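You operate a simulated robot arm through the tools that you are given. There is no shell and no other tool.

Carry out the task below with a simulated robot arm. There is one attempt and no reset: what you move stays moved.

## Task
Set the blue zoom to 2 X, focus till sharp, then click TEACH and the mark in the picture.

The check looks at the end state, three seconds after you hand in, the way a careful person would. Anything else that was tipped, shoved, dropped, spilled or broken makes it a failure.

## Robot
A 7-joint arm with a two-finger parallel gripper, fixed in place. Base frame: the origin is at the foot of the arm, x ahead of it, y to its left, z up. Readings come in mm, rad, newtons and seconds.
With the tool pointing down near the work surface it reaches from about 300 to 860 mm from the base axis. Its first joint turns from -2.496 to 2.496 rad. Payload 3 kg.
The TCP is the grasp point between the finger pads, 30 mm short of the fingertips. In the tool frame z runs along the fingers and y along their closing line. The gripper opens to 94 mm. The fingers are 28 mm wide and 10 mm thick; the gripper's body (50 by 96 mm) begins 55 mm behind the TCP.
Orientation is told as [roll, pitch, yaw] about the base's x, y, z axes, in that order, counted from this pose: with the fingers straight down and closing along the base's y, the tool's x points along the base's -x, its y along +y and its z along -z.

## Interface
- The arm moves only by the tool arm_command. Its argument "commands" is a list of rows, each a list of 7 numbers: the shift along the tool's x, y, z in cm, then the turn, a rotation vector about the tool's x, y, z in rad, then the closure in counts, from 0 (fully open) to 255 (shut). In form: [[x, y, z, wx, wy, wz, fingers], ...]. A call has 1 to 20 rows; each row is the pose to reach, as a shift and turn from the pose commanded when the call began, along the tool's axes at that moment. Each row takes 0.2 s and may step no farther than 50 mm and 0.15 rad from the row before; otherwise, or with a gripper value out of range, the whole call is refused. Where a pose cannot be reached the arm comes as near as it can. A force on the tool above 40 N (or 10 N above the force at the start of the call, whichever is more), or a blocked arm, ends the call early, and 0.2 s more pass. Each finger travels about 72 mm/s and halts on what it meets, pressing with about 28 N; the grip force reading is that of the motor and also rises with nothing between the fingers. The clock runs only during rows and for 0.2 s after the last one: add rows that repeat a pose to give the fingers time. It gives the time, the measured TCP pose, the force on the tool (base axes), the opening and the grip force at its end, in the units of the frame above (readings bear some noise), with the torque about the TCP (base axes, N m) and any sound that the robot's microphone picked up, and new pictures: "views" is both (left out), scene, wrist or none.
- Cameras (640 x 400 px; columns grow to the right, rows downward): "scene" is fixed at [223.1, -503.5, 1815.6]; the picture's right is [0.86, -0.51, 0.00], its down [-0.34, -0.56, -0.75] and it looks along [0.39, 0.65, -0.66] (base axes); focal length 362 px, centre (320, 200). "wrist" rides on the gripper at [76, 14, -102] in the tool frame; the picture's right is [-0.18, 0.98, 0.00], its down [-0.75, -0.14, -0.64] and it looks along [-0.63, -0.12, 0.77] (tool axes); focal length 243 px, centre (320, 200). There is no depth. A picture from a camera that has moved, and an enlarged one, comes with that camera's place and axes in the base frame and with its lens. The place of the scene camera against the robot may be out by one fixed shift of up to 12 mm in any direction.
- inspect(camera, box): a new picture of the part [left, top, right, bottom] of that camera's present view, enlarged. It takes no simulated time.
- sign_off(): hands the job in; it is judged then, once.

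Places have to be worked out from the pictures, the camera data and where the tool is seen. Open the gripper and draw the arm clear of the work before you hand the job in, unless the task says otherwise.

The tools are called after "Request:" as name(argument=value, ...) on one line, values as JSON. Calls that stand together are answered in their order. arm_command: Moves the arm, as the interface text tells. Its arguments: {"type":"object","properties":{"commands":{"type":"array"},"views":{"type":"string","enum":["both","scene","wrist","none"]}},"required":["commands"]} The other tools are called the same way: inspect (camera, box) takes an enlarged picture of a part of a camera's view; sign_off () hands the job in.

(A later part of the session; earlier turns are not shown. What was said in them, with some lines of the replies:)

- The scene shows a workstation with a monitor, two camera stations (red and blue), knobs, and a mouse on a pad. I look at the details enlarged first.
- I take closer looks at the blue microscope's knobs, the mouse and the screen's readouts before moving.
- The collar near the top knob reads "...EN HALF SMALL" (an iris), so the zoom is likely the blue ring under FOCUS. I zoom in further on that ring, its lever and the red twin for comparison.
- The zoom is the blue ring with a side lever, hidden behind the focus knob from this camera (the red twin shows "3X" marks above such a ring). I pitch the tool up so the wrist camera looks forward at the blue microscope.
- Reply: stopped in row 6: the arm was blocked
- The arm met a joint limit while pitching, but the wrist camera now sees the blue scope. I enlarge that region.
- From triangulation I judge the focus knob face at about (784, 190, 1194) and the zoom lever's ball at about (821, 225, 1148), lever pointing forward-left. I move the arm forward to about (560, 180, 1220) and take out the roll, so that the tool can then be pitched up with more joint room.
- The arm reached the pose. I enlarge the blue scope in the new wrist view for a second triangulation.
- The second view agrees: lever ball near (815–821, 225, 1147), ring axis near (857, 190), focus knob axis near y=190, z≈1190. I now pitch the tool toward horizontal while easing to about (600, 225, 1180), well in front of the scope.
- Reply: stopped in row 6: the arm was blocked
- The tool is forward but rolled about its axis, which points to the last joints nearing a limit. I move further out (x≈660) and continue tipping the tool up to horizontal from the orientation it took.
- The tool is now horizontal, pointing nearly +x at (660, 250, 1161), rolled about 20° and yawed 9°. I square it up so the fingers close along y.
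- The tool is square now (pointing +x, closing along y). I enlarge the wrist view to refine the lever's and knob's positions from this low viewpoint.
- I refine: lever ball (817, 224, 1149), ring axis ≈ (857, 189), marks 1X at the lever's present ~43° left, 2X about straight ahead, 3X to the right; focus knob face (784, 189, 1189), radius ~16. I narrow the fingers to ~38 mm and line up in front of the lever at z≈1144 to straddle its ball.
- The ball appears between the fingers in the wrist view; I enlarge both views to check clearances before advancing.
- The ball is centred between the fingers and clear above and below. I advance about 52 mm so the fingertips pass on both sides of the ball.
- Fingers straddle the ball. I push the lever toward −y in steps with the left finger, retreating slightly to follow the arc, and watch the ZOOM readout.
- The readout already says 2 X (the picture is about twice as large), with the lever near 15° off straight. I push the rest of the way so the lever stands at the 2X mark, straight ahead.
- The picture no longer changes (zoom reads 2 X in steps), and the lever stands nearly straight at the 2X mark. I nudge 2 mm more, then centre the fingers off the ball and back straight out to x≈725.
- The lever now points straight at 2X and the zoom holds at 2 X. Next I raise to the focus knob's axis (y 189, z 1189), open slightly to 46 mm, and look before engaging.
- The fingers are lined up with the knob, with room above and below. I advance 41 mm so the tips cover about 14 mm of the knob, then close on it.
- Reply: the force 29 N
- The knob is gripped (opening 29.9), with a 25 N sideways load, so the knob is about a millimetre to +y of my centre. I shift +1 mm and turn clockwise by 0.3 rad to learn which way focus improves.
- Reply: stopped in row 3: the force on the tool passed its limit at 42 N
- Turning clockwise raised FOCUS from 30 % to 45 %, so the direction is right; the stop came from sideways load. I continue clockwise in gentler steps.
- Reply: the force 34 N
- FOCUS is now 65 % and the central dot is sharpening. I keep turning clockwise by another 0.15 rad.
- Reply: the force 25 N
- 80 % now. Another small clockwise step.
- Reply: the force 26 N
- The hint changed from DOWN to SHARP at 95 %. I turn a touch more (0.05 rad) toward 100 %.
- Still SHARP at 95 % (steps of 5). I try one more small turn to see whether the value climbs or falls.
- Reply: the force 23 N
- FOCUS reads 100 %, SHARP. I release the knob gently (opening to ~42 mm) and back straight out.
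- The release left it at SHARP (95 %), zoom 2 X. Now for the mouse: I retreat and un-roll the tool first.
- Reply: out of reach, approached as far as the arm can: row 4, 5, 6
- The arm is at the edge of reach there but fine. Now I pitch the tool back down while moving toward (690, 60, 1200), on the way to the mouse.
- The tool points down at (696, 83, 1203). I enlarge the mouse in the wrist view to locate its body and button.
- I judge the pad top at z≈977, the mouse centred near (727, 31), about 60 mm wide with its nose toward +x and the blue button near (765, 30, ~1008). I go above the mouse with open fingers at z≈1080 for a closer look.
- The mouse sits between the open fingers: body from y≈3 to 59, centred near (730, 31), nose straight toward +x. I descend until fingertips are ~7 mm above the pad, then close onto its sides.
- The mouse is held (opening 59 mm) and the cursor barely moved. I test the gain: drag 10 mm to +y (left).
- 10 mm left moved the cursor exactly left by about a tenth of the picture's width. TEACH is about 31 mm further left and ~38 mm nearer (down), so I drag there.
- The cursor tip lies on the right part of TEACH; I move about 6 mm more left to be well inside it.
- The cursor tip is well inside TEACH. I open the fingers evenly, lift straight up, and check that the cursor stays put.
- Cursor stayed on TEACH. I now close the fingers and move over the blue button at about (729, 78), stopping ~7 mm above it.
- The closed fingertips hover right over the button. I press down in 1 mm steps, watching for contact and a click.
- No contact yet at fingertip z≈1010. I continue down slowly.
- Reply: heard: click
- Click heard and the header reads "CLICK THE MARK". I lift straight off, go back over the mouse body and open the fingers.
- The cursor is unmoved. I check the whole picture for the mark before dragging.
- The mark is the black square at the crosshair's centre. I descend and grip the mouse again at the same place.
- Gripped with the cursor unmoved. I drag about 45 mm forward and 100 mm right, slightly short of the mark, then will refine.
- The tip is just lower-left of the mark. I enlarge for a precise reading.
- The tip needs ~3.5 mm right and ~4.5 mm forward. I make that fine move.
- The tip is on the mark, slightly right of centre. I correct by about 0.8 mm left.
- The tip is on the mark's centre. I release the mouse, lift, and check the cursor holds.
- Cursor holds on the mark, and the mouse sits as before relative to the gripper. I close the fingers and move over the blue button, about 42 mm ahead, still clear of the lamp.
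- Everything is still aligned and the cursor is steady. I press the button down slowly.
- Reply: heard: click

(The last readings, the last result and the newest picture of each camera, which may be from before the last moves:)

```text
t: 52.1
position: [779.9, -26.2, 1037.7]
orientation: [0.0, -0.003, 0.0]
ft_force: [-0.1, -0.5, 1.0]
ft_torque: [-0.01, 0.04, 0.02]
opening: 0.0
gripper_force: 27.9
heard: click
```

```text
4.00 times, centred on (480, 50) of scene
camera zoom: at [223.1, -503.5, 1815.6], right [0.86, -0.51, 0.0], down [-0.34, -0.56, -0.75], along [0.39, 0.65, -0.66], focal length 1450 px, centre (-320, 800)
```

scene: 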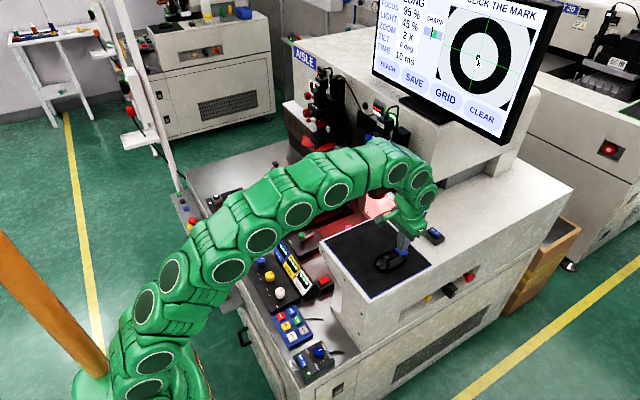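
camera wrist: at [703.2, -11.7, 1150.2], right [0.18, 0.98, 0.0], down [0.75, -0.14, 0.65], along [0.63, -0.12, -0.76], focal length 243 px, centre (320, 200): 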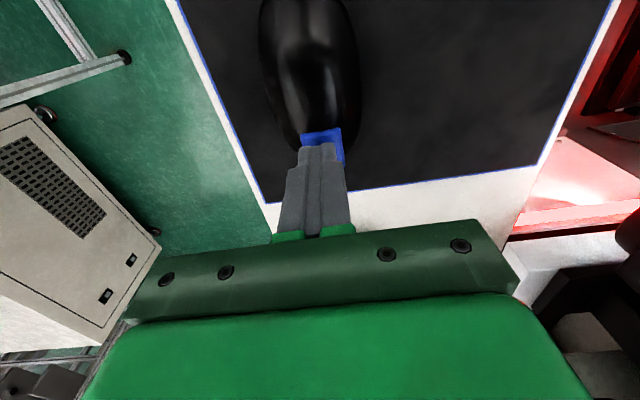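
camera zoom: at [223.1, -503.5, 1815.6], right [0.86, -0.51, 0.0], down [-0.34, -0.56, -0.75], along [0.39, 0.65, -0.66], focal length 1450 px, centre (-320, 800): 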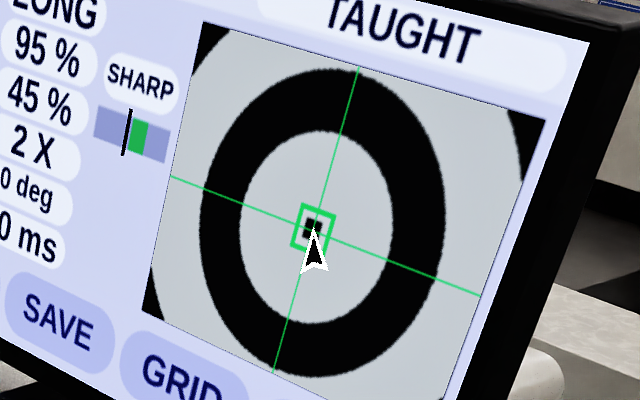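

The screen now reads TAUGHT with a green box around the mark. I lift straight up off the button, open the gripper and draw the arm back and up.

Request:
arm_command(commands=[[0, 0, -0.5, 0, 0, 0, 255], [0, 0, -2.0, 0, 0, 0, 255], [0, 0, -5.0, 0, 0, 0, 255], [1.5, 0, -8.0, 0, 0, 0, 200], [4.0, 0.5, -11.0, 0, 0, 0, 100], [7.0, 1.0, -14.0, 0, 0, 0, 0], [10.0, 1.5, -17.0, 0, 0, 0, 0], [13.0, 2.5, -19.0, 0, 0, 0, 0], [16.0, 3.5, -20.0, 0, 0, 0, 0], [16.0, 3.5, -20.0, 0, 0, 0, 0]], views="both")

Request:
inspect(camera="scene", box=[370, 0, 562, 120])

Request:
inspect(camera="scene", box=[330, 110, 490, 290])

```text
t: 54.4
position: [619.7, 10.4, 1235.8]
orientation: [0.002, -0.004, 0.001]
ft_force: [0.3, 0.4, -0.7]
ft_torque: [0.0, 0.01, 0.0]
opening: 94.0
gripper_force: 0.1
camera wrist: at [542.9, 23.6, 1338.6], right [0.18, 0.98, 0.0], down [0.75, -0.14, 0.65], along [0.63, -0.12, -0.76], focal length 243 px, centre (320, 200)
```

scene: 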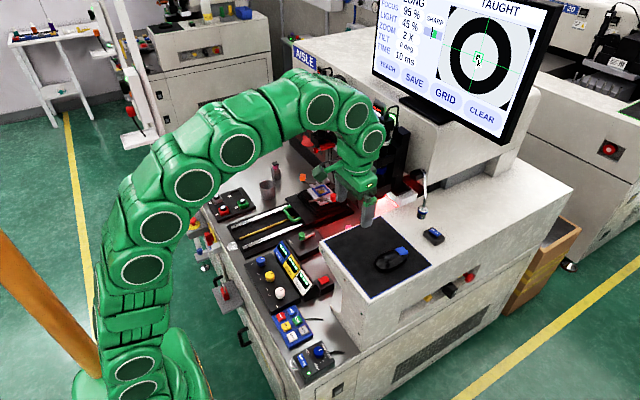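
wrist: 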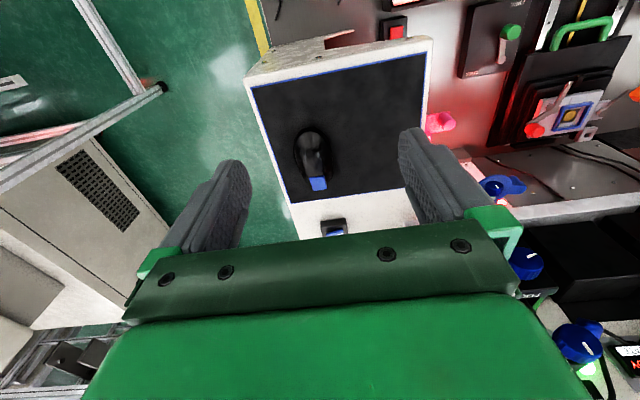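

```text
3.33 times, centred on (466, 60) of scene
camera zoom: at [223.1, -503.5, 1815.6], right [0.86, -0.51, 0.0], down [-0.34, -0.56, -0.75], along [0.39, 0.65, -0.66], focal length 1208 px, centre (-167, 667)
```

zoom: 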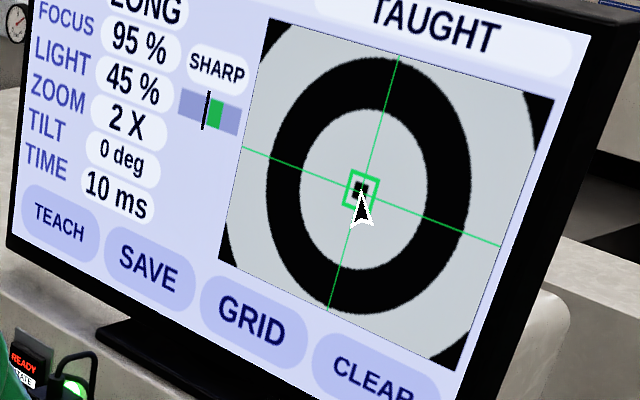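

```text
2.22 times, centred on (410, 200) of scene
camera zoom: at [223.1, -503.5, 1815.6], right [0.86, -0.51, 0.0], down [-0.34, -0.56, -0.75], along [0.39, 0.65, -0.66], focal length 805 px, centre (120, 200)
```

zoom: 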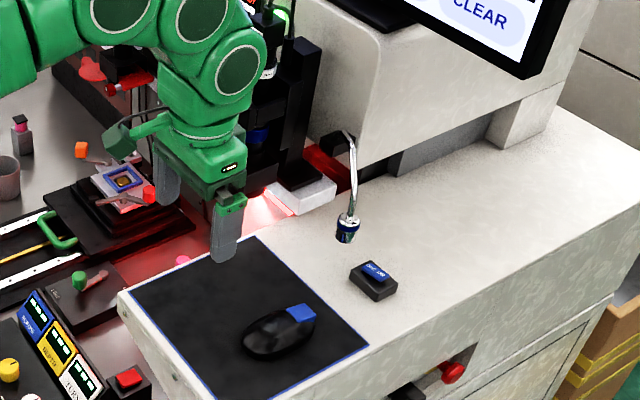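

All holds: TAUGHT, 2 X, SHARP, nothing disturbed. I draw the arm farther back from the bench with the gripper open.

Request:
arm_command(commands=[[3.5, 1.5, -1.2, 0, 0, 0, 0], [7.0, 3.0, -2.4, 0, 0, 0, 0], [10.5, 4.5, -3.6, 0, 0, 0, 0], [14.0, 6.0, -5.0, 0, 0, 0, 0], [14.0, 6.0, -5.0, 0, 0, 0, 0]], views="both")

Request:
inspect(camera="scene", box=[370, 0, 562, 120])

Request:
inspect(camera="scene", box=[334, 90, 462, 200])

```text
t: 55.5
position: [478.6, 68.0, 1285.2]
orientation: [0.0, -0.005, 0.001]
ft_force: [0.3, 0.1, 0.4]
ft_torque: [-0.02, 0.01, 0.03]
opening: 94.0
gripper_force: 0.1
camera wrist: at [402.1, 82.3, 1387.3], right [0.18, 0.98, 0.0], down [0.75, -0.14, 0.65], along [0.63, -0.12, -0.76], focal length 243 px, centre (320, 200)
```

scene: 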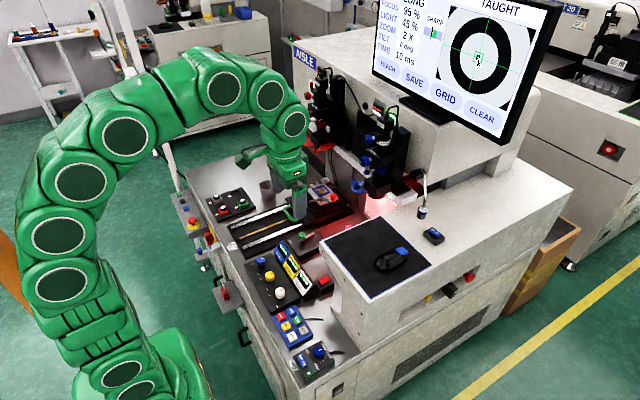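
wrist: 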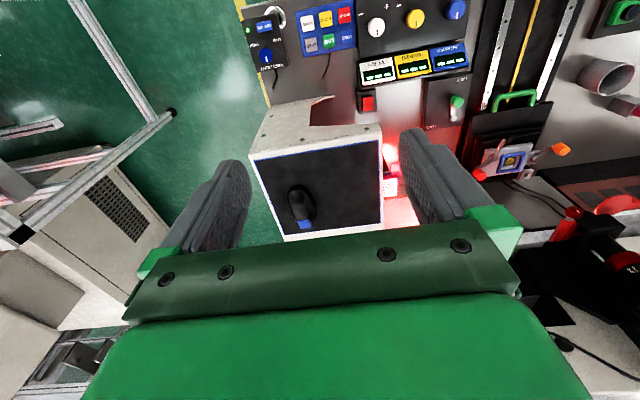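

```text
3.33 times, centred on (466, 60) of scene
camera zoom: at [223.1, -503.5, 1815.6], right [0.86, -0.51, 0.0], down [-0.34, -0.56, -0.75], along [0.39, 0.65, -0.66], focal length 1208 px, centre (-167, 667)
```

zoom: 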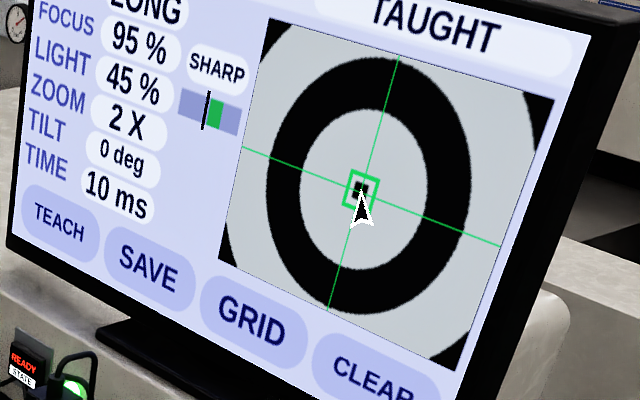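

```text
3.64 times, centred on (398, 145) of scene
camera zoom: at [223.1, -503.5, 1815.6], right [0.86, -0.51, 0.0], down [-0.34, -0.56, -0.75], along [0.39, 0.65, -0.66], focal length 1318 px, centre (36, 400)
```

zoom: 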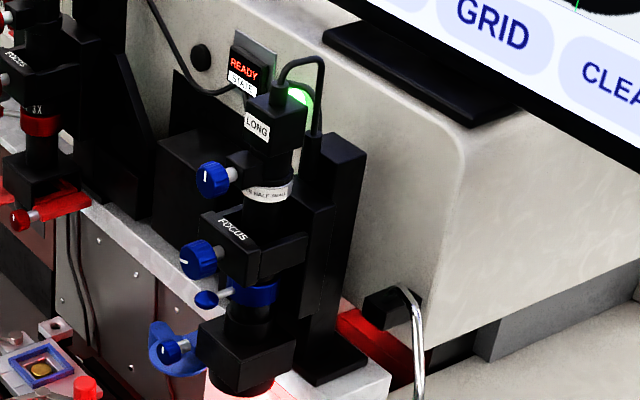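

The arm is clear with the gripper open. The screen shows TAUGHT, zoom 2 X and SHARP, with the box on the mark, so I hand the job in.

Request:
sign_off()

```text
The job is handed in.
```

The job is handed in. The blue zoom is at 2 X, the picture is in focus, and TEACH and the mark have both been clicked.

- **Zoom:** I pushed the blue lever from 1X to the 2X mark, and the screen reads 2 X.
- **Focus:** the screen shows SHARP at 95 %. It read 100 % while I held the knob and settled to 95 % when I let go.
- **Teach:** after the click on TEACH the screen showed CLICK THE MARK. After the click on the mark it showed TAUGHT, with a green box around the mark.

LIGHT dropped from 55 % to 45 % when the zoom changed. It now sits just left of the green band on the screen's gauge. I left it alone because the task did not ask for it.

I saw nothing else tipped or moved. The gripper is open and the arm is drawn back above the bench. The mouse is still on its pad, a little to the right of where it started.
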